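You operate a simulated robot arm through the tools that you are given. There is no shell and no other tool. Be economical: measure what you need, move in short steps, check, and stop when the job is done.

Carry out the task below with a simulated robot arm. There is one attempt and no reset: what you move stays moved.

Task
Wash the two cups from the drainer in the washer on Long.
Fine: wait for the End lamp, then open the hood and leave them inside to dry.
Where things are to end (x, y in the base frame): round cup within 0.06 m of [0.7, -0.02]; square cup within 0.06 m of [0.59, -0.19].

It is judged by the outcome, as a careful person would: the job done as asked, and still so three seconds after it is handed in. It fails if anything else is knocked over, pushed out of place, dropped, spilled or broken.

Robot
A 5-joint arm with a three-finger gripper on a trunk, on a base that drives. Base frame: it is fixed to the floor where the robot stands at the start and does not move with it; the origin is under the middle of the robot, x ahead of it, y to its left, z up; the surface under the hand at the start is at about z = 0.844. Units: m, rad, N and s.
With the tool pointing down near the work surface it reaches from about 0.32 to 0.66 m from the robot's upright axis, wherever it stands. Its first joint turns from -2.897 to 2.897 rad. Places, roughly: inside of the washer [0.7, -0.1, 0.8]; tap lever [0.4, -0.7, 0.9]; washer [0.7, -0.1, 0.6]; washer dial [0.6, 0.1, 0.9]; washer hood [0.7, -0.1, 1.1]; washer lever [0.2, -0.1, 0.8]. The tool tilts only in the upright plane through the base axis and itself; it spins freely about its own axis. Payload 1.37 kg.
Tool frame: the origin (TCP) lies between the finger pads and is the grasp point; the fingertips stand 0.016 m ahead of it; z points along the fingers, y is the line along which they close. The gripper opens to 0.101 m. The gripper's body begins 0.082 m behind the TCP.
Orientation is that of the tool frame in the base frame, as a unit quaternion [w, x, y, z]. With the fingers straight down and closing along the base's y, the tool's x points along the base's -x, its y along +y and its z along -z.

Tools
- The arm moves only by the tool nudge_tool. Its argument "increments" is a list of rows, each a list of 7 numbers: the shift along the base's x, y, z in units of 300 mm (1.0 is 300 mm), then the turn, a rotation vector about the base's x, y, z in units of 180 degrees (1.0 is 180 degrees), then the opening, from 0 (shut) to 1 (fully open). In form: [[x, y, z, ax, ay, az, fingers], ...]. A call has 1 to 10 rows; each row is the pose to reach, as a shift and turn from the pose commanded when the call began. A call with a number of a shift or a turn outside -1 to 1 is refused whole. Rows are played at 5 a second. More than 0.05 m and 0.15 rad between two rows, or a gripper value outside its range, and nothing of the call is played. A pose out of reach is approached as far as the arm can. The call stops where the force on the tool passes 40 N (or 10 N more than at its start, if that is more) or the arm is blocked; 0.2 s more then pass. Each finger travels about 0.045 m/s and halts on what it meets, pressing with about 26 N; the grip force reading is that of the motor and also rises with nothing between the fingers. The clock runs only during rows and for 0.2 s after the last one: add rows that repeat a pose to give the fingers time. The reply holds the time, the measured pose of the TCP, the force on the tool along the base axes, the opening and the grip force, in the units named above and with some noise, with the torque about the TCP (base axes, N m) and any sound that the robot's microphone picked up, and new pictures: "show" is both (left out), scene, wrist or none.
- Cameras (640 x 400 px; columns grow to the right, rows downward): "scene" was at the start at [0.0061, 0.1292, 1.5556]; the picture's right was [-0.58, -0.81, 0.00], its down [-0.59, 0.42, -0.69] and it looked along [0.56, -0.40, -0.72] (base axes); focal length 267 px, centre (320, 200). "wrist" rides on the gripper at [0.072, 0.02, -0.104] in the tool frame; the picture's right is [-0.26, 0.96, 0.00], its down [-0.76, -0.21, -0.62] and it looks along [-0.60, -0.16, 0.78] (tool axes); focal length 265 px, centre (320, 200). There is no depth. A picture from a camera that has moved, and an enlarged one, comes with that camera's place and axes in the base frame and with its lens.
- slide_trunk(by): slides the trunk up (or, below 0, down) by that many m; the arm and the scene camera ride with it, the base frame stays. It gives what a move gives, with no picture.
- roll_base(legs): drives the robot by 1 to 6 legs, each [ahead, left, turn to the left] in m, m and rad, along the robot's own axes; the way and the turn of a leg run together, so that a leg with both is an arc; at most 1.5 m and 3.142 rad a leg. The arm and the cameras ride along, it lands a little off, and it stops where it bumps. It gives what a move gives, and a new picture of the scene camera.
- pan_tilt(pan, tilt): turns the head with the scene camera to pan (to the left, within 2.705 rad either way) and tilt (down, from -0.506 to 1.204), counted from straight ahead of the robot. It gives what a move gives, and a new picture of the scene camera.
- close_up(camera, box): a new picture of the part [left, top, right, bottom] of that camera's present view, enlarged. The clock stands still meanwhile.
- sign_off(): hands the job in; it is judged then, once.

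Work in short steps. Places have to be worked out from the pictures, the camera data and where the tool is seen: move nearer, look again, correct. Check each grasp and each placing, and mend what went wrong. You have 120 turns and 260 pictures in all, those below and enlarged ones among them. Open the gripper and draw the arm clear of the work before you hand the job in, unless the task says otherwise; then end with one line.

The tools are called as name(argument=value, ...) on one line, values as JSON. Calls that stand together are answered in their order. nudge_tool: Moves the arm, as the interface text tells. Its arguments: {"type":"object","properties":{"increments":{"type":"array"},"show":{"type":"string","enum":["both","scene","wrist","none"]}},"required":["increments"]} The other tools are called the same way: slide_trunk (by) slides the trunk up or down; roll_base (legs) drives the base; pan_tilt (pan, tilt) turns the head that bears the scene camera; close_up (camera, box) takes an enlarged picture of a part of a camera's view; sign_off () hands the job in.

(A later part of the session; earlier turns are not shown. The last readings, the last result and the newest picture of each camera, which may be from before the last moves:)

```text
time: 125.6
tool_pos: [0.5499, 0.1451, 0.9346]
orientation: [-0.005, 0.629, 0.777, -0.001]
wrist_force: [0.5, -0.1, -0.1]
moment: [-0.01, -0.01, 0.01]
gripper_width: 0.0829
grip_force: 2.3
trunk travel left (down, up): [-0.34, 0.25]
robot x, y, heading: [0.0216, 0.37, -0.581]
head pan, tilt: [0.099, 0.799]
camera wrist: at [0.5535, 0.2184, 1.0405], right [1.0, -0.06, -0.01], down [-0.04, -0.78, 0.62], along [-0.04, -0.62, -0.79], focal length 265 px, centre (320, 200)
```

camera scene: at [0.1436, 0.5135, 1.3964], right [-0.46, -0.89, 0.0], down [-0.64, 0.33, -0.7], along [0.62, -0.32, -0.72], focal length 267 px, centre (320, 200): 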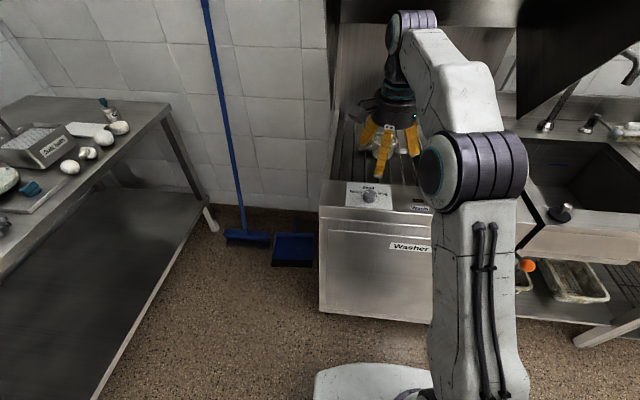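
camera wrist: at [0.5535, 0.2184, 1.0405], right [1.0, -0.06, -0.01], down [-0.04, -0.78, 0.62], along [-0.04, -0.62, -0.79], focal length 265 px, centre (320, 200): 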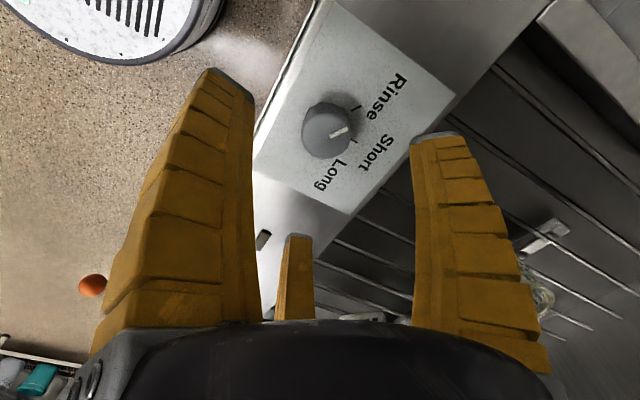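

The knob is well centred. I descend so the fingertips straddle it and close on it.

nudge_tool(increments=[[0.01, 0.003, -0.06, 0, 0, 0, 0.8], [0.01, 0.003, -0.12, 0, 0, 0, 0.7], [0.01, 0.003, -0.165, 0, 0, 0, 0.6], [0.01, 0.003, -0.165, 0, 0, 0, 0.4], [0.01, 0.003, -0.165, 0, 0, 0, 0.2], [0.01, 0.003, -0.165, 0, 0, 0, 0.1], [0.01, 0.003, -0.165, 0, 0, 0, 0.1]], show="wrist")

```text
time: 127.2
tool_pos: [0.553, 0.1453, 0.8862]
orientation: [-0.003, 0.63, 0.777, -0.001]
wrist_force: [-3.0, -7.7, 14.7]
moment: [-0.35, 0.1, 0.0]
gripper_width: 0.0202
grip_force: 7.1
trunk travel left (down, up): [-0.34, 0.25]
robot x, y, heading: [0.0287, 0.3724, -0.585]
head pan, tilt: [0.099, 0.799]
camera wrist: at [0.5561, 0.2187, 0.9923], right [1.0, -0.06, 0.0], down [-0.04, -0.78, 0.62], along [-0.04, -0.62, -0.79], focal length 265 px, centre (320, 200)
```

wrist: 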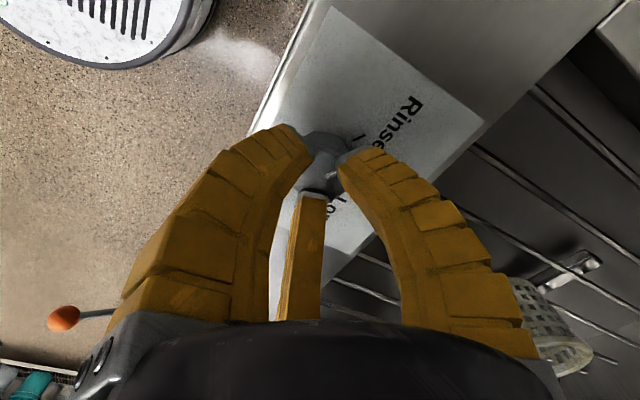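

close_up(camera="wrist", box=[260, 100, 420, 220])

close_up(camera="scene", box=[340, 130, 450, 220])

```text
3.33 times, centred on (340, 160) of wrist
camera zoom: at [0.5561, 0.2187, 0.9923], right [1.0, -0.06, 0.0], down [-0.04, -0.78, 0.62], along [-0.04, -0.62, -0.79], focal length 885 px, centre (253, 333)
```

zoom: 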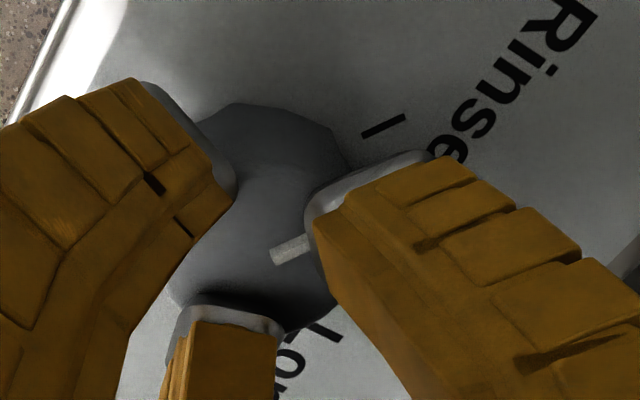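

```text
4.44 times, centred on (395, 175) of scene
camera zoom: at [0.1416, 0.5135, 1.3969], right [-0.46, -0.89, 0.0], down [-0.63, 0.33, -0.7], along [0.62, -0.32, -0.72], focal length 1188 px, centre (-13, 311)
```

zoom: 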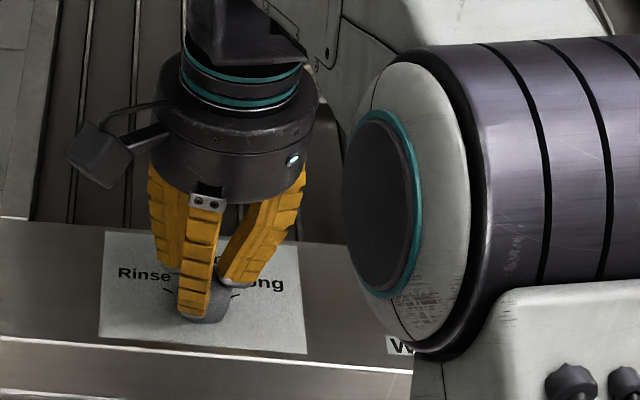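

I test the grip with a small clockwise turn and see if the pointer follows.

nudge_tool(increments=[[0, 0, 0, 0, 0, 0, 0], [0, 0, 0, 0, 0, -0.04, 0], [0, 0, 0, 0, 0, -0.08, 0], [0, 0, 0, 0, 0, -0.12, 0]], show="wrist")

close_up(camera="wrist", box=[260, 100, 420, 220])

```text
time: 128.2
tool_pos: [0.5537, 0.1457, 0.8843]
orientation: [-0.004, 0.764, 0.645, -0.001]
wrist_force: [6.7, 1.9, 16.3]
moment: [-0.04, -0.12, 0.03]
gripper_width: 0.0058
grip_force: 28.6
trunk travel left (down, up): [-0.34, 0.25]
robot x, y, heading: [0.0249, 0.372, -0.576]
head pan, tilt: [0.099, 0.799]
camera wrist: at [0.5845, 0.2128, 0.9905], right [0.91, -0.42, -0.01], down [-0.33, -0.71, 0.62], along [-0.27, -0.56, -0.78], focal length 265 px, centre (320, 200)
```

wrist: 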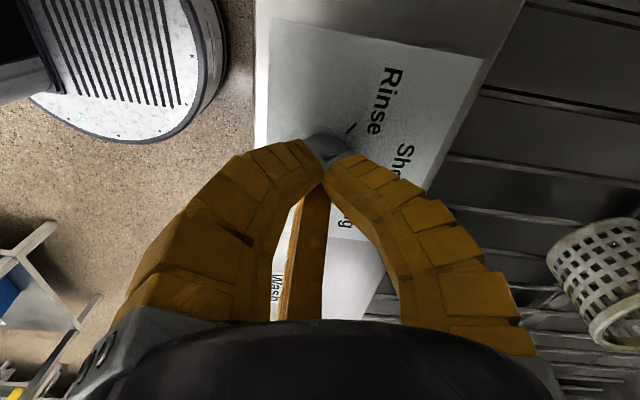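

```text
3.33 times, centred on (340, 160) of wrist
camera zoom: at [0.5845, 0.2128, 0.9905], right [0.91, -0.42, -0.01], down [-0.33, -0.71, 0.62], along [-0.27, -0.56, -0.78], focal length 885 px, centre (253, 333)
```

zoom: 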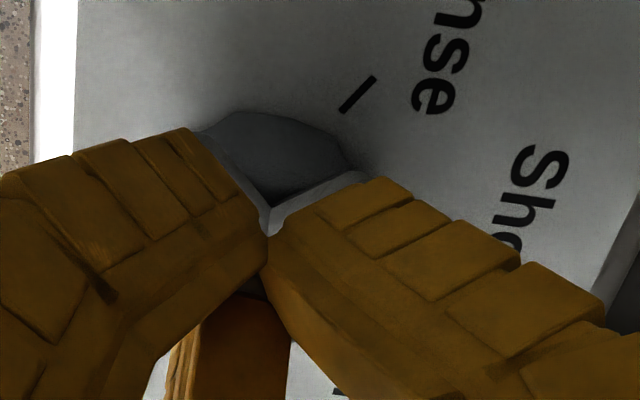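

The tips slid over the top of the knob, so I'm gripping too high. I open, turn back, and descend until the tips nearly touch the plate.

nudge_tool(increments=[[0, 0, 0, 0, 0, 0, 0.3], [0, 0, 0, 0, 0, 0.0, 0.6], [0, 0, 0, 0, 0, 0, 0.7], [0, 0, 0, 0, 0, 0.04, 0.7], [0, 0, 0, 0, 0, 0.08, 0.7], [0, 0, 0, 0, 0, 0.12, 0.7], [0, 0, 0, 0, 0, 0.15, 0.7]], show="wrist")

nudge_tool(increments=[[0, 0, -0.02, 0, 0, 0, 0.7], [0, 0, -0.035, 0, 0, 0, 0.7], [0, 0, -0.05, 0, 0, 0, 0.7]], show="none")

```text
time: 129.8
tool_pos: [0.5527, 0.1439, 0.8848]
orientation: [-0.005, 0.591, 0.806, -0.001]
wrist_force: [-0.3, 0.5, -0.4]
moment: [0.0, -0.01, 0.03]
gripper_width: 0.0737
grip_force: 2.3
trunk travel left (down, up): [-0.34, 0.25]
robot x, y, heading: [0.0238, 0.3703, -0.578]
head pan, tilt: [0.099, 0.799]
camera wrist: at [0.55, 0.2181, 0.9899], right [1.0, 0.04, -0.01], down [0.04, -0.79, 0.62], along [0.02, -0.62, -0.79], focal length 265 px, centre (320, 200)
```

wrist: 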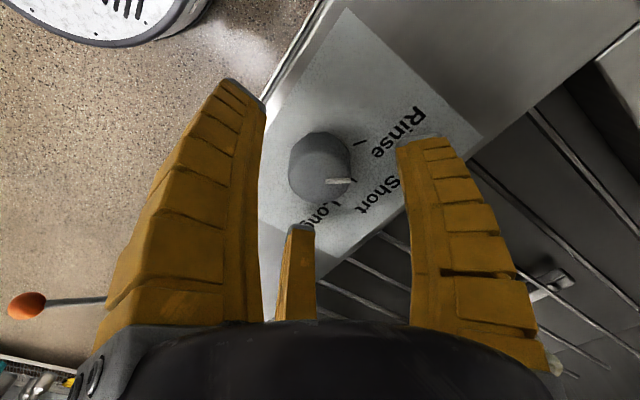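

```text
time: 130.6
tool_pos: [0.5528, 0.144, 0.8698]
orientation: [-0.005, 0.592, 0.806, -0.001]
wrist_force: [0.6, 0.6, -0.6]
moment: [0.0, -0.05, -0.03]
gripper_width: 0.0736
grip_force: 1.6
trunk travel left (down, up): [-0.34, 0.25]
robot x, y, heading: [0.022, 0.3739, -0.582]
head pan, tilt: [0.099, 0.799]
```

The pointer turned a little even so. There is still no contact at 0.870, so I go lower.

nudge_tool(increments=[[0, 0, -0.015, 0, 0, 0, 0.7], [0, 0, -0.03, 0, 0, 0, 0.7], [0, 0, -0.04, 0, 0, 0, 0.7]], show="wrist")

```text
time: 131.4
tool_pos: [0.5521, 0.1444, 0.864]
orientation: [0.002, 0.592, 0.806, 0.0]
wrist_force: [2.2, -3.4, 32.4]
moment: [-0.74, -0.42, 0.07]
gripper_width: 0.0732
grip_force: 2.5
trunk travel left (down, up): [-0.34, 0.25]
robot x, y, heading: [0.025, 0.3688, -0.585]
head pan, tilt: [0.099, 0.799]
camera wrist: at [0.5489, 0.2185, 0.9689], right [1.0, 0.04, 0.01], down [0.02, -0.78, 0.62], along [0.03, -0.62, -0.78], focal length 265 px, centre (320, 200)
```

wrist: 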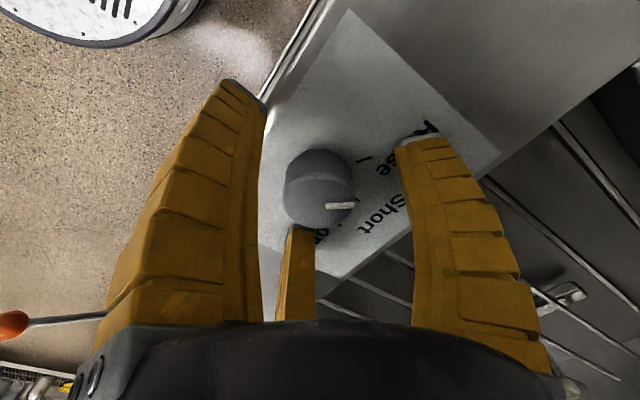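

The plate is at about z 0.85. I rise 12 mm off it, shift to the knob's centre and close.

nudge_tool(increments=[[0, -0.004, 0.025, 0, 0, 0, 0.7], [0, -0.006, 0.04, 0, 0, 0, 0.7], [0, -0.006, 0.04, 0, 0, 0, 0.5], [0, -0.006, 0.04, 0, 0, 0, 0.3], [0, -0.006, 0.04, 0, 0, 0, 0.1], [0, -0.006, 0.04, 0, 0, 0, 0.1], [0, -0.006, 0.04, 0, 0, 0, 0.1]], show="wrist")

```text
time: 133.0
tool_pos: [0.5525, 0.1424, 0.8707]
orientation: [-0.004, 0.592, 0.806, -0.001]
wrist_force: [1.9, -5.0, 4.7]
moment: [0.21, 0.0, -0.01]
gripper_width: 0.0279
grip_force: 28.2
trunk travel left (down, up): [-0.34, 0.25]
robot x, y, heading: [0.02, 0.3669, -0.58]
head pan, tilt: [0.099, 0.799]
camera wrist: at [0.5495, 0.2155, 0.976], right [1.0, 0.04, -0.01], down [0.03, -0.79, 0.62], along [0.02, -0.62, -0.79], focal length 265 px, centre (320, 200)
```

wrist: 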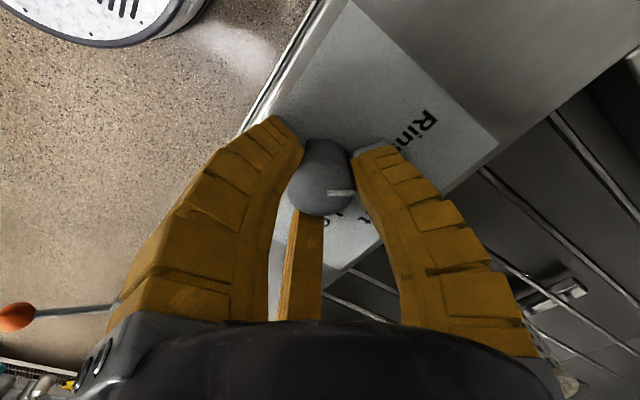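

A firm grip on the knob (0.028 m, 28 N). I turn 45° clockwise and check.

nudge_tool(increments=[[0, 0, 0, 0, 0, -0.042, 0.1], [0, 0, 0, 0, 0, -0.084, 0.1], [0, 0, 0, 0, 0, -0.126, 0.1], [0, 0, 0, 0, 0, -0.168, 0.1], [0, 0, 0, 0, 0, -0.21, 0.1], [0, 0, 0, 0, 0, -0.25, 0.1]], show="wrist")

```text
time: 134.4
tool_pos: [0.5525, 0.1422, 0.8704]
orientation: [-0.003, 0.856, 0.517, -0.001]
wrist_force: [2.1, -9.1, 10.0]
moment: [0.09, 0.06, 0.0]
gripper_width: 0.0283
grip_force: 27.9
trunk travel left (down, up): [-0.34, 0.25]
robot x, y, heading: [0.028, 0.3735, -0.579]
head pan, tilt: [0.099, 0.799]
camera wrist: at [0.6035, 0.1954, 0.9753], right [0.73, -0.68, -0.01], down [-0.53, -0.57, 0.62], along [-0.43, -0.45, -0.78], focal length 265 px, centre (320, 200)
```

wrist: 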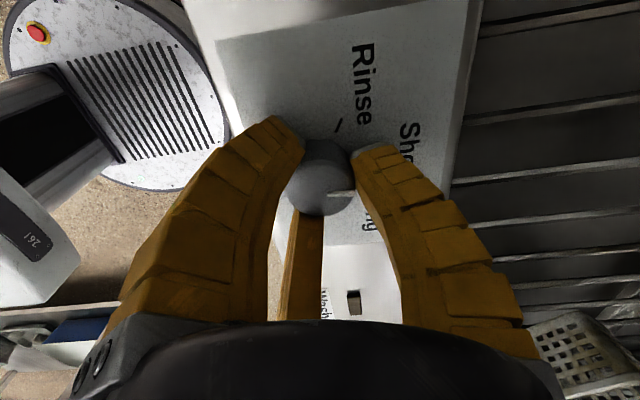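

The pointer follows the gripper and is now at about -44°. I turn another 48° clockwise to reach Long.

nudge_tool(increments=[[0, 0, 0, 0, 0, -0.045, 0.1], [0, 0, 0, 0, 0, -0.09, 0.1], [0, 0, 0, 0, 0, -0.135, 0.1], [0, 0, 0, 0, 0, -0.18, 0.1], [0, 0, 0, 0, 0, -0.225, 0.1], [0, 0, 0, 0, 0, -0.265, 0.1]], show="wrist")

close_up(camera="wrist", box=[240, 100, 440, 240])

```text
time: 135.8
tool_pos: [0.5537, 0.1425, 0.8706]
orientation: [0.0, 0.992, 0.126, 0.0]
wrist_force: [8.4, -11.5, 12.0]
moment: [-0.17, -0.06, 0.02]
gripper_width: 0.028
grip_force: 28.2
trunk travel left (down, up): [-0.34, 0.25]
robot x, y, heading: [0.0227, 0.3704, -0.583]
head pan, tilt: [0.099, 0.799]
camera wrist: at [0.6265, 0.14, 0.9753], right [-0.01, -1.0, 0.0], down [-0.79, 0.01, 0.62], along [-0.62, 0.01, -0.79], focal length 265 px, centre (320, 200)
```

wrist: 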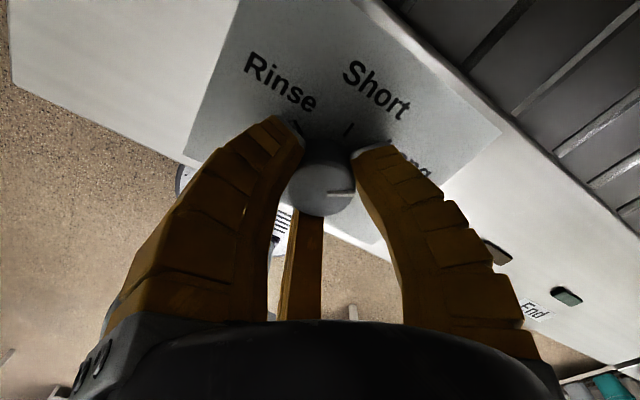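

```text
2.86 times, centred on (340, 170) of wrist
camera zoom: at [0.6265, 0.14, 0.9753], right [-0.01, -1.0, 0.0], down [-0.79, 0.01, 0.62], along [-0.62, 0.01, -0.79], focal length 758 px, centre (263, 286)
```

zoom: 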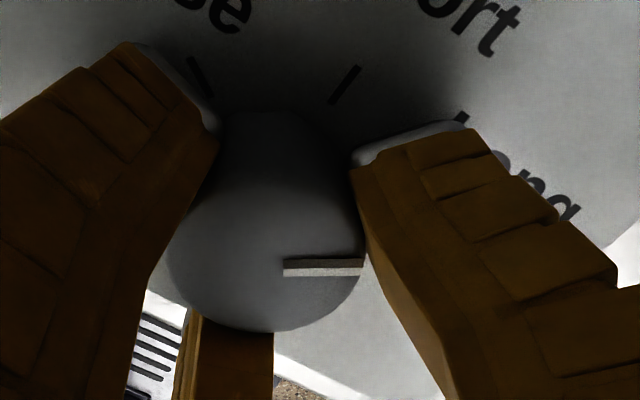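

The pointer is at about -90°, on Long. I open, lift and verify.

nudge_tool(increments=[[0, 0, 0, 0, 0, 0, 0.3], [0, 0, 0, 0, 0, 0, 0.6], [0, 0, 0, 0, 0, 0, 0.7], [0, 0, 0.1, 0, 0, 0, 0.8], [0, 0, 0.25, 0, 0, 0, 1], [0, 0, 0.4, 0, 0, 0, 1]], show="wrist")

close_up(camera="wrist", box=[240, 80, 440, 220])

```text
time: 137.2
tool_pos: [0.553, 0.143, 0.9918]
orientation: [0.0, 0.992, 0.128, -0.001]
wrist_force: [-0.4, 0.2, -0.4]
moment: [0.02, -0.01, 0.01]
gripper_width: 0.1004
grip_force: 0.1
trunk travel left (down, up): [-0.34, 0.25]
robot x, y, heading: [0.0235, 0.371, -0.58]
head pan, tilt: [0.099, 0.799]
camera wrist: at [0.6259, 0.1419, 1.0962], right [-0.01, -1.0, 0.0], down [-0.78, 0.01, 0.62], along [-0.62, 0.01, -0.78], focal length 265 px, centre (320, 200)
```

wrist: 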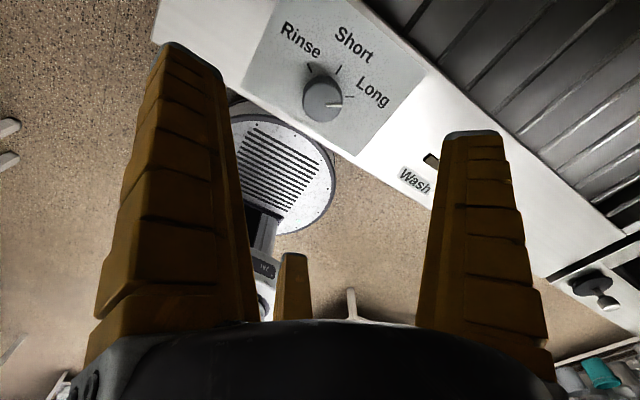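

```text
2.86 times, centred on (340, 150) of wrist
camera zoom: at [0.6259, 0.1419, 1.0962], right [-0.01, -1.0, 0.0], down [-0.78, 0.01, 0.62], along [-0.62, 0.01, -0.78], focal length 758 px, centre (263, 343)
```

zoom: 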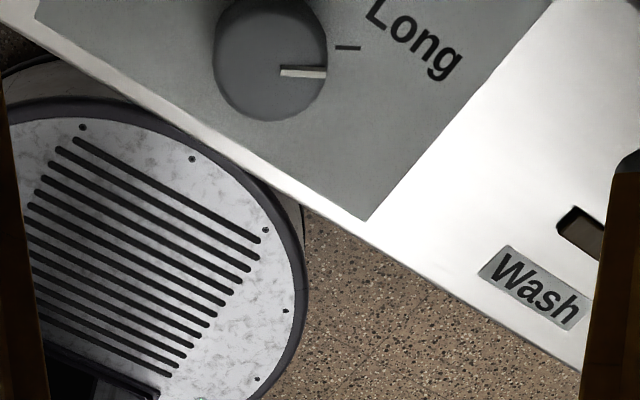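

The dial is on Long. To close the hood I'll press its bar down from above with level, closed fingers. First I back off, raise the trunk, and turn the tool.

roll_base(legs=[[-0.25, -0.06, 0]])

slide_trunk(by=0.24)

nudge_tool(increments=[[0, 0, 0.03, 0, 0, -0.0438, 1], [0, 0, 0.06, 0, 0, -0.0877, 0.8], [0, 0, 0.09, 0, 0, -0.1315, 0.6], [0, 0, 0.12, 0, 0, -0.1753, 0.4], [0, 0, 0.15, 0, 0, -0.2192, 0.2], [0, 0, 0.15, 0, 0, -0.263, 0]], show="none")

nudge_tool(increments=[[0.0, 0, 0.06, -0.0243, -0.0378, 0, 0], [0.0, 0, 0.12, -0.0486, -0.0756, 0, 0], [0.0, 0, 0.18, -0.0729, -0.1134, 0, 0], [0.03, -0.02, 0.24, -0.0972, -0.1512, 0, 0], [0.06, -0.04, 0.3, -0.1215, -0.189, 0, 0], [0.09, -0.06, 0.36, -0.1458, -0.2268, 0, 0], [0.12, -0.08, 0.42, -0.1701, -0.2646, 0, 0], [0.15, -0.1, 0.48, -0.1944, -0.3024, 0, 0], [0.18, -0.12, 0.54, -0.2187, -0.3402, 0, 0], [0.21, -0.135, 0.6, -0.243, -0.378, 0, 0]], show="both")

```text
time: 139.0
tool_pos: [0.3098, 0.2295, 0.9922]
orientation: [0.0, 0.992, 0.126, 0.0]
wrist_force: [-0.6, 0.7, 0.1]
moment: [0.0, -0.03, 0.01]
gripper_width: 0.1007
grip_force: 0.0
trunk travel left (down, up): [-0.34, 0.25]
robot x, y, heading: [-0.22, 0.461, -0.575]
head pan, tilt: [0.099, 0.799]
camera scene: at [-0.0987, 0.6004, 1.3965], right [-0.47, -0.89, 0.0], down [-0.63, 0.33, -0.7], along [0.62, -0.32, -0.72], focal length 267 px, centre (320, 200)
```

scene: 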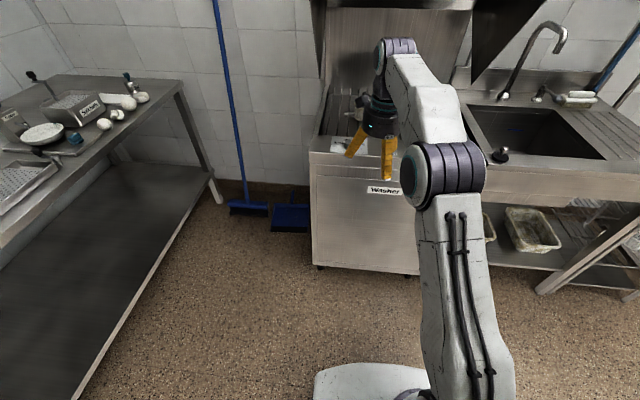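

```text
time: 141.5
tool_pos: [0.3113, 0.2291, 1.2307]
orientation: [0.0, 0.992, 0.126, 0.0]
wrist_force: [-0.8, -0.2, 0.2]
moment: [-0.02, 0.01, 0.01]
gripper_width: 0.1009
grip_force: 0.0
trunk travel left (down, up): [-0.58, 0.01]
robot x, y, heading: [-0.2182, 0.459, -0.583]
head pan, tilt: [0.099, 0.799]
```

```text
time: 142.9
tool_pos: [0.287, 0.1902, 1.2682]
orientation: [0.0, 0.985, -0.172, 0.0]
wrist_force: [0.2, -0.4, -0.2]
moment: [0.03, -0.02, 0.0]
gripper_width: 0.0186
grip_force: 4.8
out of reach, approached as far as the arm can: row 4, 5, 6
trunk travel left (down, up): [-0.58, 0.01]
robot x, y, heading: [-0.2169, 0.4588, -0.58]
head pan, tilt: [0.099, 0.799]
```

```text
time: 145.1
tool_pos: [0.3343, 0.121, 1.4507]
orientation: [0.243, 0.751, -0.121, 0.602]
wrist_force: [-0.5, -0.4, -0.5]
moment: [0.02, -0.01, 0.0]
gripper_width: 0.0
grip_force: 26.2
out of reach, approached as far as the arm can: row 2, 3, 4, 5, 6, 7, 8, 9, 10
trunk travel left (down, up): [-0.58, 0.01]
robot x, y, heading: [-0.2196, 0.4558, -0.583]
head pan, tilt: [0.099, 0.799]
camera scene: at [-0.0979, 0.6004, 1.6364], right [-0.47, -0.89, 0.0], down [-0.64, 0.33, -0.7], along [0.62, -0.32, -0.72], focal length 267 px, centre (320, 200)
camera wrist: at [0.2529, 0.1653, 1.5411], right [-0.52, -0.85, -0.04], down [-0.61, 0.41, -0.68], along [0.59, -0.33, -0.74], focal length 265 px, centre (320, 200)
```

scene: 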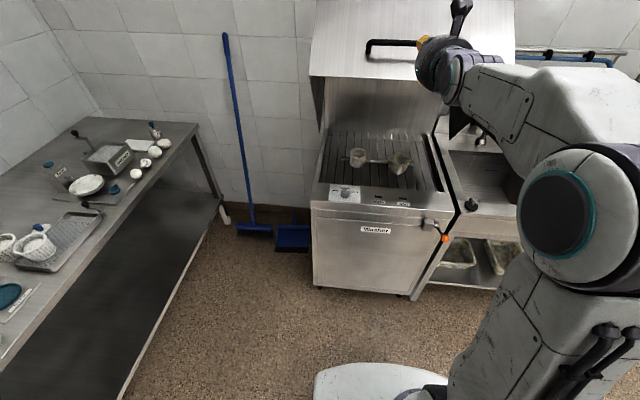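
wrist: 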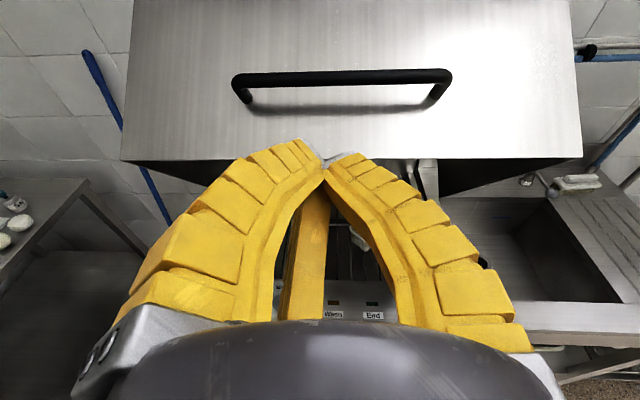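

The view is good: the bar is at about z 1.41, I (inward) about 0.43. I drive in 0.15 m with the fingers passing just above the bar.

roll_base(legs=[[0.14, 0, 0]])

nudge_tool(increments=[[0, 0, 0, 0, 0, 0, 0]], show="wrist")

```text
time: 146.4
tool_pos: [0.4505, 0.0442, 1.4508]
orientation: [0.243, 0.752, -0.123, 0.601]
wrist_force: [1.3, 0.2, 0.2]
moment: [-0.01, -0.03, -0.02]
gripper_width: 0.0001
grip_force: 26.3
trunk travel left (down, up): [-0.58, 0.01]
robot x, y, heading: [-0.0999, 0.3777, -0.586]
head pan, tilt: [0.099, 0.799]
camera scene: at [0.0185, 0.5231, 1.6364], right [-0.47, -0.89, 0.0], down [-0.64, 0.33, -0.7], along [0.62, -0.32, -0.72], focal length 267 px, centre (320, 200)
```

scene: 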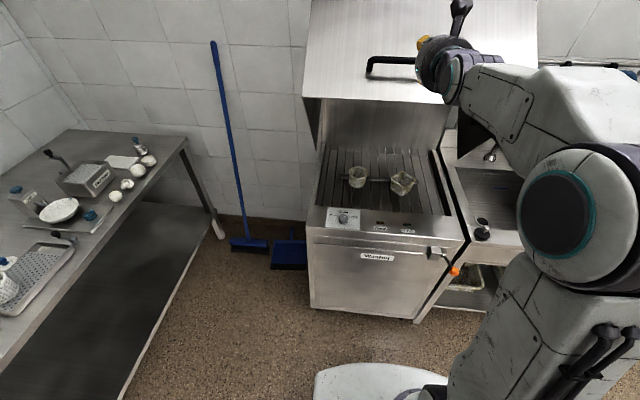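

```text
time: 146.8
tool_pos: [0.4502, 0.0453, 1.4499]
orientation: [0.243, 0.752, -0.122, 0.601]
wrist_force: [0.4, -1.2, -0.2]
moment: [0.01, 0.01, -0.01]
gripper_width: 0.0
grip_force: 26.0
trunk travel left (down, up): [-0.58, 0.01]
robot x, y, heading: [-0.0982, 0.3835, -0.585]
head pan, tilt: [0.099, 0.799]
camera wrist: at [0.3684, 0.0883, 1.5409], right [-0.52, -0.85, -0.04], down [-0.61, 0.41, -0.67], along [0.59, -0.33, -0.74], focal length 265 px, centre (320, 200)
```

wrist: 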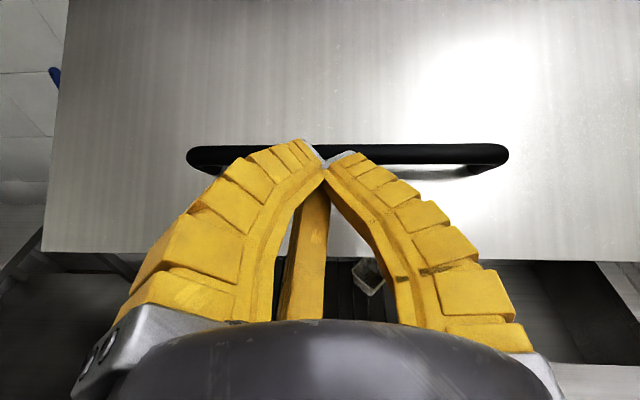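

The bar is at I 0.419, z 1.418. I advance 0.078 m over it.

nudge_tool(increments=[[0.109, -0.07, 0, 0, 0, 0, 0], [0.218, -0.14, 0, 0, 0, 0, 0]], show="none")

slide_trunk(by=-0.05)

nudge_tool(increments=[[0, 0, 0, 0, 0, 0, 0]], show="wrist")

```text
time: 147.4
tool_pos: [0.5153, 0.0026, 1.4498]
orientation: [0.244, 0.752, -0.123, 0.6]
wrist_force: [-0.4, -0.4, 0.3]
moment: [-0.01, 0.01, -0.01]
gripper_width: 0.0
grip_force: 26.1
trunk travel left (down, up): [-0.58, 0.01]
robot x, y, heading: [-0.0995, 0.3815, -0.586]
head pan, tilt: [0.099, 0.799]
```

```text
time: 148.4
tool_pos: [0.508, 0.0088, 1.4064]
orientation: [0.245, 0.748, -0.123, 0.604]
wrist_force: [-19.9, 14.2, 11.6]
moment: [0.52, 0.67, -0.01]
gripper_width: 0.0002
grip_force: 26.0
trunk travel left (down, up): [-0.53, 0.06]
robot x, y, heading: [-0.1013, 0.3845, -0.584]
head pan, tilt: [0.099, 0.799]
```

```text
time: 148.8
tool_pos: [0.5077, 0.0079, 1.4059]
orientation: [0.245, 0.749, -0.123, 0.604]
wrist_force: [-18.4, 14.9, 12.4]
moment: [0.52, 0.69, -0.01]
gripper_width: 0.0001
grip_force: 26.1
trunk travel left (down, up): [-0.53, 0.06]
robot x, y, heading: [-0.1009, 0.3803, -0.583]
head pan, tilt: [0.099, 0.799]
camera wrist: at [0.4273, 0.0523, 1.4964], right [-0.53, -0.85, -0.04], down [-0.61, 0.41, -0.68], along [0.6, -0.33, -0.73], focal length 265 px, centre (320, 200)
```

wrist: 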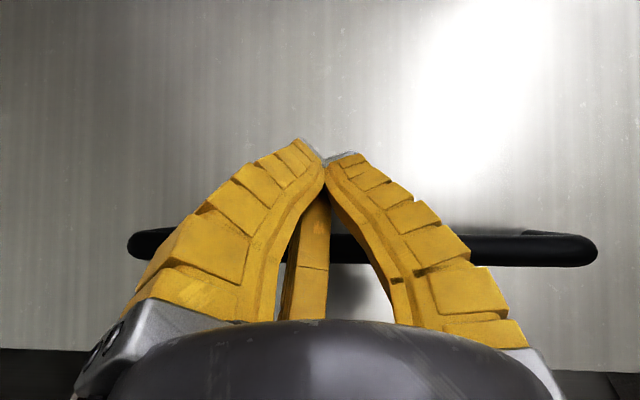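

The tips touch the face and the bar lies under the fingers. I ease back slightly and continue down in steps, following the arc.

nudge_tool(increments=[[-0.034, 0.022, 0, 0, 0, 0, 0]], show="none")

slide_trunk(by=-0.04)

nudge_tool(increments=[[-0.042, 0.027, 0, 0, 0, 0, 0]], show="none")

slide_trunk(by=-0.04)

nudge_tool(increments=[[-0.028, 0.018, 0, 0, 0, 0, 0]], show="both")

```text
time: 149.2
tool_pos: [0.5021, 0.0108, 1.3981]
orientation: [0.243, 0.752, -0.124, 0.6]
wrist_force: [-6.5, 5.6, 2.5]
moment: [0.21, 0.23, -0.05]
gripper_width: 0.0002
grip_force: 25.4
trunk travel left (down, up): [-0.53, 0.06]
robot x, y, heading: [-0.1002, 0.3802, -0.583]
head pan, tilt: [0.099, 0.799]
```

```text
time: 150.0
tool_pos: [0.4977, 0.0154, 1.3652]
orientation: [0.244, 0.748, -0.123, 0.605]
wrist_force: [-23.3, 17.4, 9.7]
moment: [0.58, 0.78, -0.05]
gripper_width: 0.0001
grip_force: 25.4
trunk travel left (down, up): [-0.49, 0.1]
robot x, y, heading: [-0.104, 0.3842, -0.579]
head pan, tilt: [0.099, 0.799]
```

```text
time: 150.4
tool_pos: [0.4909, 0.0182, 1.3586]
orientation: [0.243, 0.753, -0.123, 0.599]
wrist_force: [-3.8, 4.2, 2.4]
moment: [0.17, 0.14, -0.04]
gripper_width: 0.0002
grip_force: 26.4
trunk travel left (down, up): [-0.49, 0.1]
robot x, y, heading: [-0.1011, 0.3825, -0.577]
head pan, tilt: [0.099, 0.799]
```

```text
time: 151.2
tool_pos: [0.4857, 0.0224, 1.3241]
orientation: [0.245, 0.75, -0.122, 0.602]
wrist_force: [-20.4, 16.8, 7.1]
moment: [0.54, 0.7, -0.02]
gripper_width: 0.0
grip_force: 26.0
trunk travel left (down, up): [-0.45, 0.14]
robot x, y, heading: [-0.1031, 0.3846, -0.583]
head pan, tilt: [0.099, 0.799]
```

```text
time: 151.6
tool_pos: [0.4833, 0.024, 1.3199]
orientation: [0.243, 0.752, -0.122, 0.601]
wrist_force: [-2.9, 5.4, 1.2]
moment: [0.13, 0.11, -0.03]
gripper_width: 0.0
grip_force: 25.8
trunk travel left (down, up): [-0.45, 0.14]
robot x, y, heading: [-0.1011, 0.3804, -0.582]
head pan, tilt: [0.099, 0.799]
camera scene: at [0.0165, 0.5249, 1.5063], right [-0.47, -0.89, 0.0], down [-0.63, 0.33, -0.7], along [0.62, -0.33, -0.72], focal length 267 px, centre (320, 200)
camera wrist: at [0.4025, 0.0672, 1.4108], right [-0.53, -0.85, -0.04], down [-0.61, 0.41, -0.67], along [0.59, -0.33, -0.74], focal length 265 px, centre (320, 200)
```

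scene: 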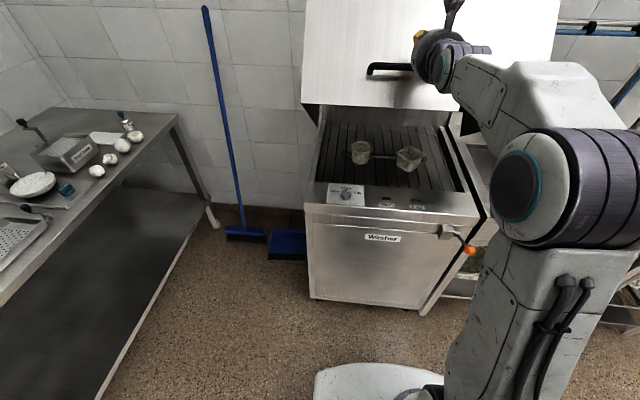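
wrist: 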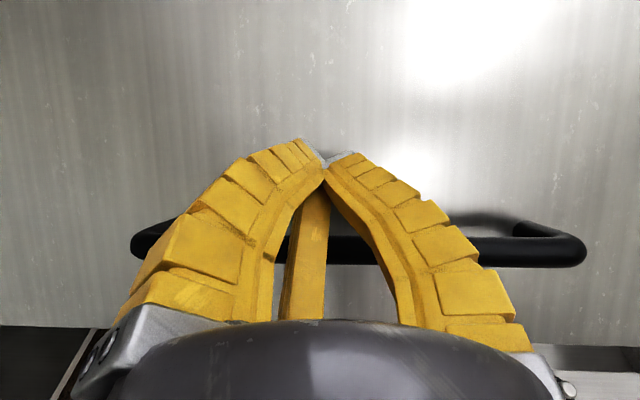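

It works; the hood follows down. I continue.

slide_trunk(by=-0.05)

nudge_tool(increments=[[-0.025, 0.016, 0, 0, 0, 0, 0]], show="none")

slide_trunk(by=-0.05)

nudge_tool(increments=[[-0.014, 0.009, 0, 0, 0, 0, 0]], show="none")

slide_trunk(by=-0.05)

nudge_tool(increments=[[0, 0, 0, 0, 0, 0, 0]], show="wrist")

```text
time: 152.6
tool_pos: [0.4829, 0.0229, 1.2697]
orientation: [0.244, 0.752, -0.124, 0.6]
wrist_force: [-0.6, 0.2, -0.3]
moment: [0.03, 0.0, 0.01]
gripper_width: 0.0
grip_force: 26.4
trunk travel left (down, up): [-0.4, 0.19]
robot x, y, heading: [-0.0991, 0.3812, -0.587]
head pan, tilt: [0.099, 0.799]
```

```text
time: 152.9
tool_pos: [0.4752, 0.0289, 1.2722]
orientation: [0.243, 0.751, -0.122, 0.602]
wrist_force: [0.1, 0.0, -0.3]
moment: [0.0, 0.02, 0.01]
gripper_width: 0.0001
grip_force: 26.1
trunk travel left (down, up): [-0.4, 0.19]
robot x, y, heading: [-0.0993, 0.3859, -0.585]
head pan, tilt: [0.099, 0.799]
```

```text
time: 153.9
tool_pos: [0.4762, 0.0281, 1.2206]
orientation: [0.244, 0.751, -0.123, 0.601]
wrist_force: [-0.5, 0.5, 0.3]
moment: [-0.05, 0.02, 0.02]
gripper_width: 0.0
grip_force: 26.4
trunk travel left (down, up): [-0.35, 0.24]
robot x, y, heading: [-0.1029, 0.3822, -0.582]
head pan, tilt: [0.099, 0.799]
```

```text
time: 154.3
tool_pos: [0.4714, 0.0308, 1.2212]
orientation: [0.243, 0.752, -0.122, 0.601]
wrist_force: [-0.3, -0.2, 0.2]
moment: [0.02, -0.01, -0.02]
gripper_width: 0.0001
grip_force: 25.7
trunk travel left (down, up): [-0.35, 0.24]
robot x, y, heading: [-0.1023, 0.3826, -0.583]
head pan, tilt: [0.099, 0.799]
```

```text
time: 155.2
tool_pos: [0.4721, 0.0302, 1.1713]
orientation: [0.243, 0.752, -0.123, 0.601]
wrist_force: [0.2, 1.0, -0.3]
moment: [-0.04, -0.02, -0.01]
gripper_width: 0.0
grip_force: 26.1
trunk travel left (down, up): [-0.3, 0.29]
robot x, y, heading: [-0.1027, 0.3797, -0.584]
head pan, tilt: [0.099, 0.799]
```

```text
time: 155.6
tool_pos: [0.4704, 0.0308, 1.1724]
orientation: [0.242, 0.752, -0.122, 0.602]
wrist_force: [-0.3, -0.6, 0.5]
moment: [-0.01, 0.0, 0.02]
gripper_width: 0.0001
grip_force: 26.1
trunk travel left (down, up): [-0.3, 0.29]
robot x, y, heading: [-0.1025, 0.3812, -0.583]
head pan, tilt: [0.099, 0.799]
camera wrist: at [0.3908, 0.0743, 1.2625], right [-0.52, -0.85, -0.04], down [-0.61, 0.41, -0.67], along [0.59, -0.33, -0.74], focal length 265 px, centre (320, 200)
```

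wrist: 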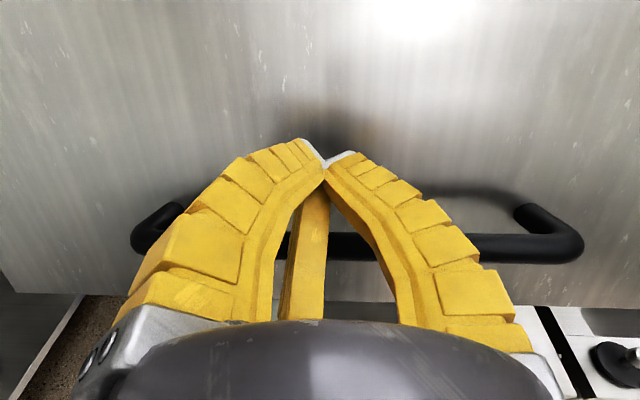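

The hood is coming down with almost no force. I continue.

slide_trunk(by=-0.07)

nudge_tool(increments=[[0.01, -0.006, 0, 0, 0, 0, 0]], show="scene")

```text
time: 156.7
tool_pos: [0.4723, 0.0294, 1.102]
orientation: [0.242, 0.752, -0.122, 0.601]
wrist_force: [-1.1, 0.0, -1.1]
moment: [-0.01, 0.0, -0.01]
gripper_width: 0.0
grip_force: 25.8
trunk travel left (down, up): [-0.23, 0.36]
robot x, y, heading: [-0.1044, 0.3809, -0.586]
head pan, tilt: [0.099, 0.799]
```

```text
time: 157.1
tool_pos: [0.4749, 0.029, 1.1023]
orientation: [0.243, 0.752, -0.122, 0.6]
wrist_force: [0.1, -0.3, -0.6]
moment: [0.0, -0.01, 0.01]
gripper_width: 0.0001
grip_force: 26.3
trunk travel left (down, up): [-0.23, 0.36]
robot x, y, heading: [-0.1014, 0.3844, -0.581]
head pan, tilt: [0.099, 0.799]
camera scene: at [0.017, 0.5241, 1.2865], right [-0.47, -0.89, 0.0], down [-0.63, 0.33, -0.7], along [0.62, -0.32, -0.72], focal length 267 px, centre (320, 200)
```

scene: 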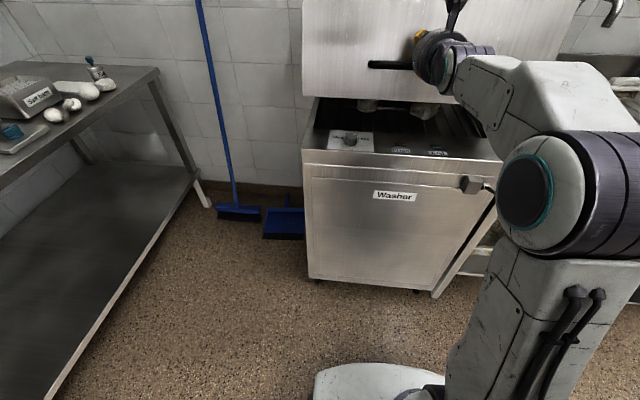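

slide_trunk(by=-0.06)

nudge_tool(increments=[[0.028, -0.018, 0, 0, 0, 0, 0]], show="none")

slide_trunk(by=-0.05)

nudge_tool(increments=[[0.028, -0.018, 0, 0, 0, 0, 0]], show="both")

```text
time: 158.1
tool_pos: [0.4747, 0.029, 1.0406]
orientation: [0.242, 0.752, -0.121, 0.601]
wrist_force: [1.1, -0.5, 0.3]
moment: [0.0, 0.03, -0.01]
gripper_width: 0.0
grip_force: 26.4
trunk travel left (down, up): [-0.17, 0.42]
robot x, y, heading: [-0.1048, 0.3838, -0.583]
head pan, tilt: [0.099, 0.799]
```

```text
time: 158.5
tool_pos: [0.4834, 0.0238, 1.0419]
orientation: [0.243, 0.752, -0.122, 0.601]
wrist_force: [-0.1, 0.5, 0.2]
moment: [0.03, 0.04, -0.01]
gripper_width: 0.0003
grip_force: 26.1
trunk travel left (down, up): [-0.17, 0.42]
robot x, y, heading: [-0.1009, 0.3839, -0.58]
head pan, tilt: [0.099, 0.799]
```

```text
time: 159.4
tool_pos: [0.4837, 0.0237, 0.9908]
orientation: [0.243, 0.752, -0.123, 0.601]
wrist_force: [0.0, -0.4, -0.3]
moment: [0.02, -0.03, 0.04]
gripper_width: 0.0002
grip_force: 25.6
trunk travel left (down, up): [-0.12, 0.47]
robot x, y, heading: [-0.0995, 0.3855, -0.585]
head pan, tilt: [0.099, 0.799]
```

```text
time: 159.8
tool_pos: [0.4922, 0.0176, 0.9915]
orientation: [0.243, 0.751, -0.123, 0.602]
wrist_force: [0.1, -0.3, 0.6]
moment: [0.03, -0.01, 0.01]
gripper_width: 0.0
grip_force: 25.7
trunk travel left (down, up): [-0.12, 0.47]
robot x, y, heading: [-0.1044, 0.3828, -0.578]
head pan, tilt: [0.099, 0.799]
camera scene: at [0.017, 0.5241, 1.1765], right [-0.47, -0.89, 0.0], down [-0.63, 0.33, -0.7], along [0.62, -0.32, -0.72], focal length 267 px, centre (320, 200)
camera wrist: at [0.4114, 0.061, 1.0829], right [-0.53, -0.85, -0.04], down [-0.61, 0.41, -0.68], along [0.59, -0.33, -0.74], focal length 265 px, centre (320, 200)
```

scene: 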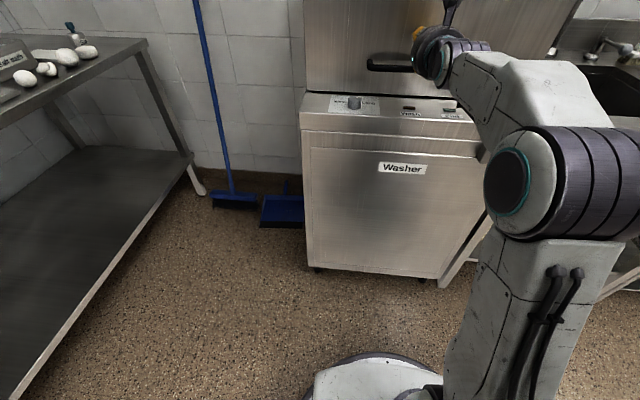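
wrist: 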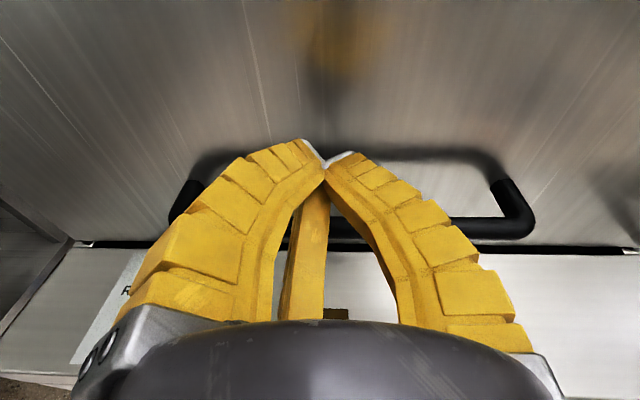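

The hood looks closed. I press gently on the bar to make sure.

slide_trunk(by=-0.025)

slide_trunk(by=-0.012)

```text
time: 160.5
tool_pos: [0.4923, 0.0162, 0.9654]
orientation: [0.245, 0.752, -0.123, 0.6]
wrist_force: [0.2, -0.2, 0.3]
moment: [0.0, -0.02, -0.02]
gripper_width: 0.0001
grip_force: 26.0
trunk travel left (down, up): [-0.095, 0.495]
robot x, y, heading: [-0.103, 0.3799, -0.577]
head pan, tilt: [0.099, 0.799]
```

```text
time: 161.1
tool_pos: [0.4925, 0.0174, 0.9543]
orientation: [0.244, 0.752, -0.123, 0.6]
wrist_force: [-0.6, -1.0, 0.4]
moment: [0.01, 0.0, -0.02]
gripper_width: 0.0001
grip_force: 26.6
trunk travel left (down, up): [-0.083, 0.507]
robot x, y, heading: [-0.101, 0.3817, -0.582]
head pan, tilt: [0.099, 0.799]
```

slide_trunk(by=-0.015)

nudge_tool(increments=[[0, 0, 0, 0, 0, 0, 0]], show="both")

```text
time: 161.7
tool_pos: [0.4913, 0.0173, 0.9405]
orientation: [0.244, 0.751, -0.122, 0.602]
wrist_force: [-2.8, 3.3, 3.4]
moment: [-0.08, 0.02, 0.0]
gripper_width: 0.0001
grip_force: 28.0
trunk travel left (down, up): [-0.068, 0.522]
robot x, y, heading: [-0.1075, 0.3787, -0.58]
head pan, tilt: [0.099, 0.799]
```

```text
time: 162.1
tool_pos: [0.491, 0.0176, 0.94]
orientation: [0.243, 0.75, -0.122, 0.602]
wrist_force: [-2.6, 1.9, 5.0]
moment: [-0.06, -0.04, -0.04]
gripper_width: 0.0001
grip_force: 27.6
trunk travel left (down, up): [-0.068, 0.522]
robot x, y, heading: [-0.0993, 0.3803, -0.587]
head pan, tilt: [0.099, 0.799]
camera scene: at [0.0164, 0.5246, 1.1245], right [-0.47, -0.89, 0.0], down [-0.63, 0.33, -0.7], along [0.62, -0.32, -0.72], focal length 267 px, centre (320, 200)
camera wrist: at [0.4107, 0.0616, 1.0316], right [-0.53, -0.85, -0.04], down [-0.61, 0.41, -0.68], along [0.59, -0.33, -0.74], focal length 265 px, centre (320, 200)
```

scene: 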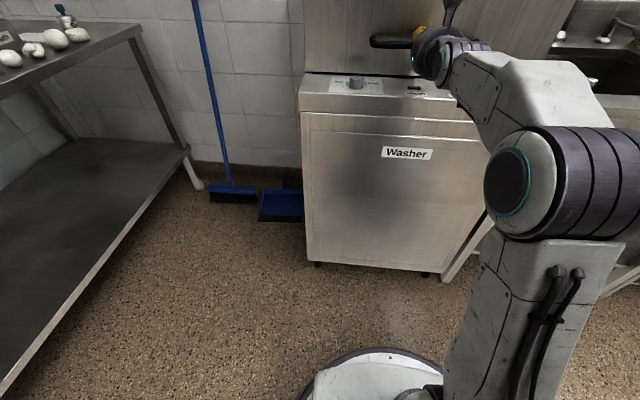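
wrist: 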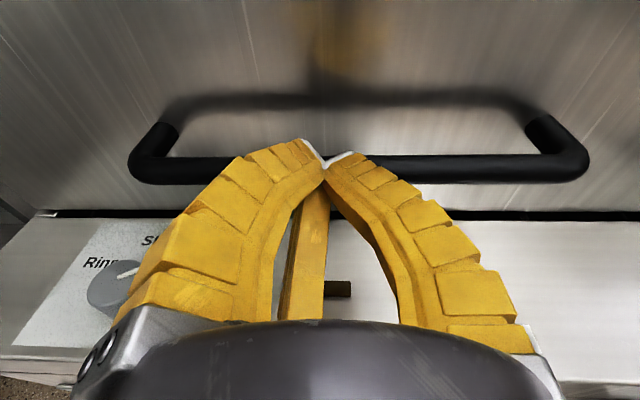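

The hood is closed. I back away and look at the lamps and the lever.

slide_trunk(by=0.02)

roll_base(legs=[[-0.2, 0, 0]])

slide_trunk(by=0.3)

pan_tilt(pan=-0.1, tilt=0.7)

close_up(camera="scene", box=[200, 100, 440, 300])

```text
time: 162.8
tool_pos: [0.4925, 0.0172, 0.9596]
orientation: [0.243, 0.751, -0.123, 0.601]
wrist_force: [0.1, 0.8, 1.0]
moment: [0.02, -0.03, -0.05]
gripper_width: 0.0
grip_force: 27.8
trunk travel left (down, up): [-0.088, 0.502]
robot x, y, heading: [-0.1012, 0.3816, -0.584]
head pan, tilt: [0.099, 0.799]
```

```text
time: 164.4
tool_pos: [0.3243, 0.1276, 0.9607]
orientation: [0.244, 0.751, -0.123, 0.601]
wrist_force: [0.5, 0.1, 0.2]
moment: [0.03, 0.0, 0.0]
gripper_width: 0.0002
grip_force: 27.8
trunk travel left (down, up): [-0.088, 0.502]
robot x, y, heading: [-0.2681, 0.4928, -0.591]
head pan, tilt: [0.099, 0.799]
camera scene: at [-0.15, 0.6345, 1.1445], right [-0.47, -0.88, 0.0], down [-0.63, 0.33, -0.7], along [0.62, -0.32, -0.72], focal length 267 px, centre (320, 200)
```

scene: 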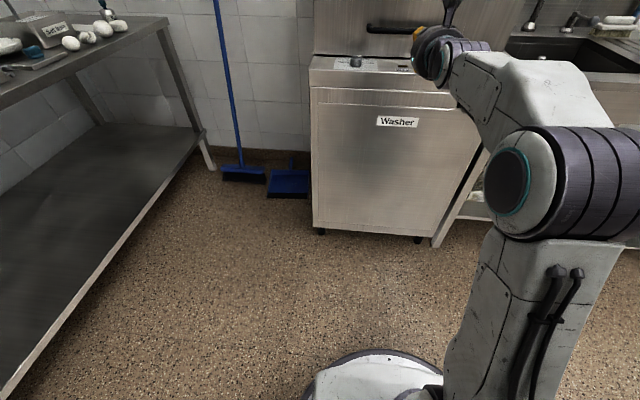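

```text
time: 167.4
tool_pos: [0.3249, 0.1271, 1.2592]
orientation: [0.244, 0.752, -0.123, 0.6]
wrist_force: [0.2, -0.8, 0.3]
moment: [-0.03, -0.02, -0.01]
gripper_width: 0.0
grip_force: 27.8
trunk travel left (down, up): [-0.388, 0.202]
robot x, y, heading: [-0.2652, 0.4907, -0.585]
head pan, tilt: [0.099, 0.799]
```

```text
time: 168.1
tool_pos: [0.325, 0.1279, 1.2583]
orientation: [0.244, 0.751, -0.123, 0.6]
wrist_force: [-0.2, -0.1, -0.6]
moment: [-0.02, 0.02, 0.0]
gripper_width: 0.0
grip_force: 27.7
trunk travel left (down, up): [-0.388, 0.202]
robot x, y, heading: [-0.2719, 0.4921, -0.582]
head pan, tilt: [-0.099, 0.7]
camera scene: at [-0.1556, 0.6186, 1.4527], right [-0.63, -0.78, 0.0], down [-0.5, 0.41, -0.76], along [0.59, -0.48, -0.64], focal length 267 px, centre (320, 200)
```

scene: 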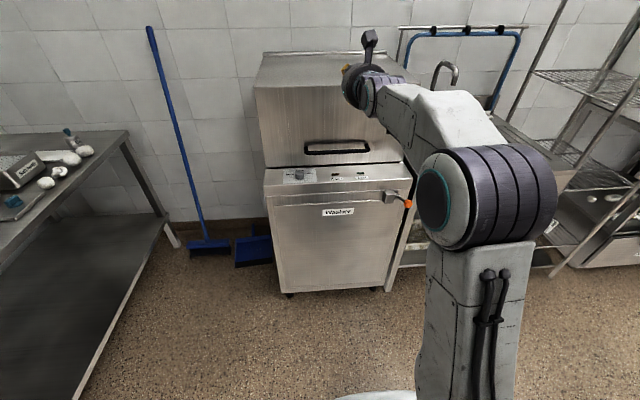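

```text
2.00 times, centred on (320, 200) of scene
camera zoom: at [-0.1556, 0.6186, 1.4527], right [-0.63, -0.78, 0.0], down [-0.5, 0.41, -0.76], along [0.59, -0.48, -0.64], focal length 534 px, centre (320, 200)
```

zoom: 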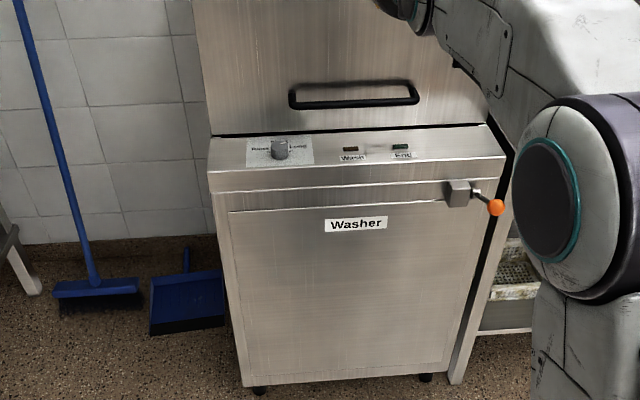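

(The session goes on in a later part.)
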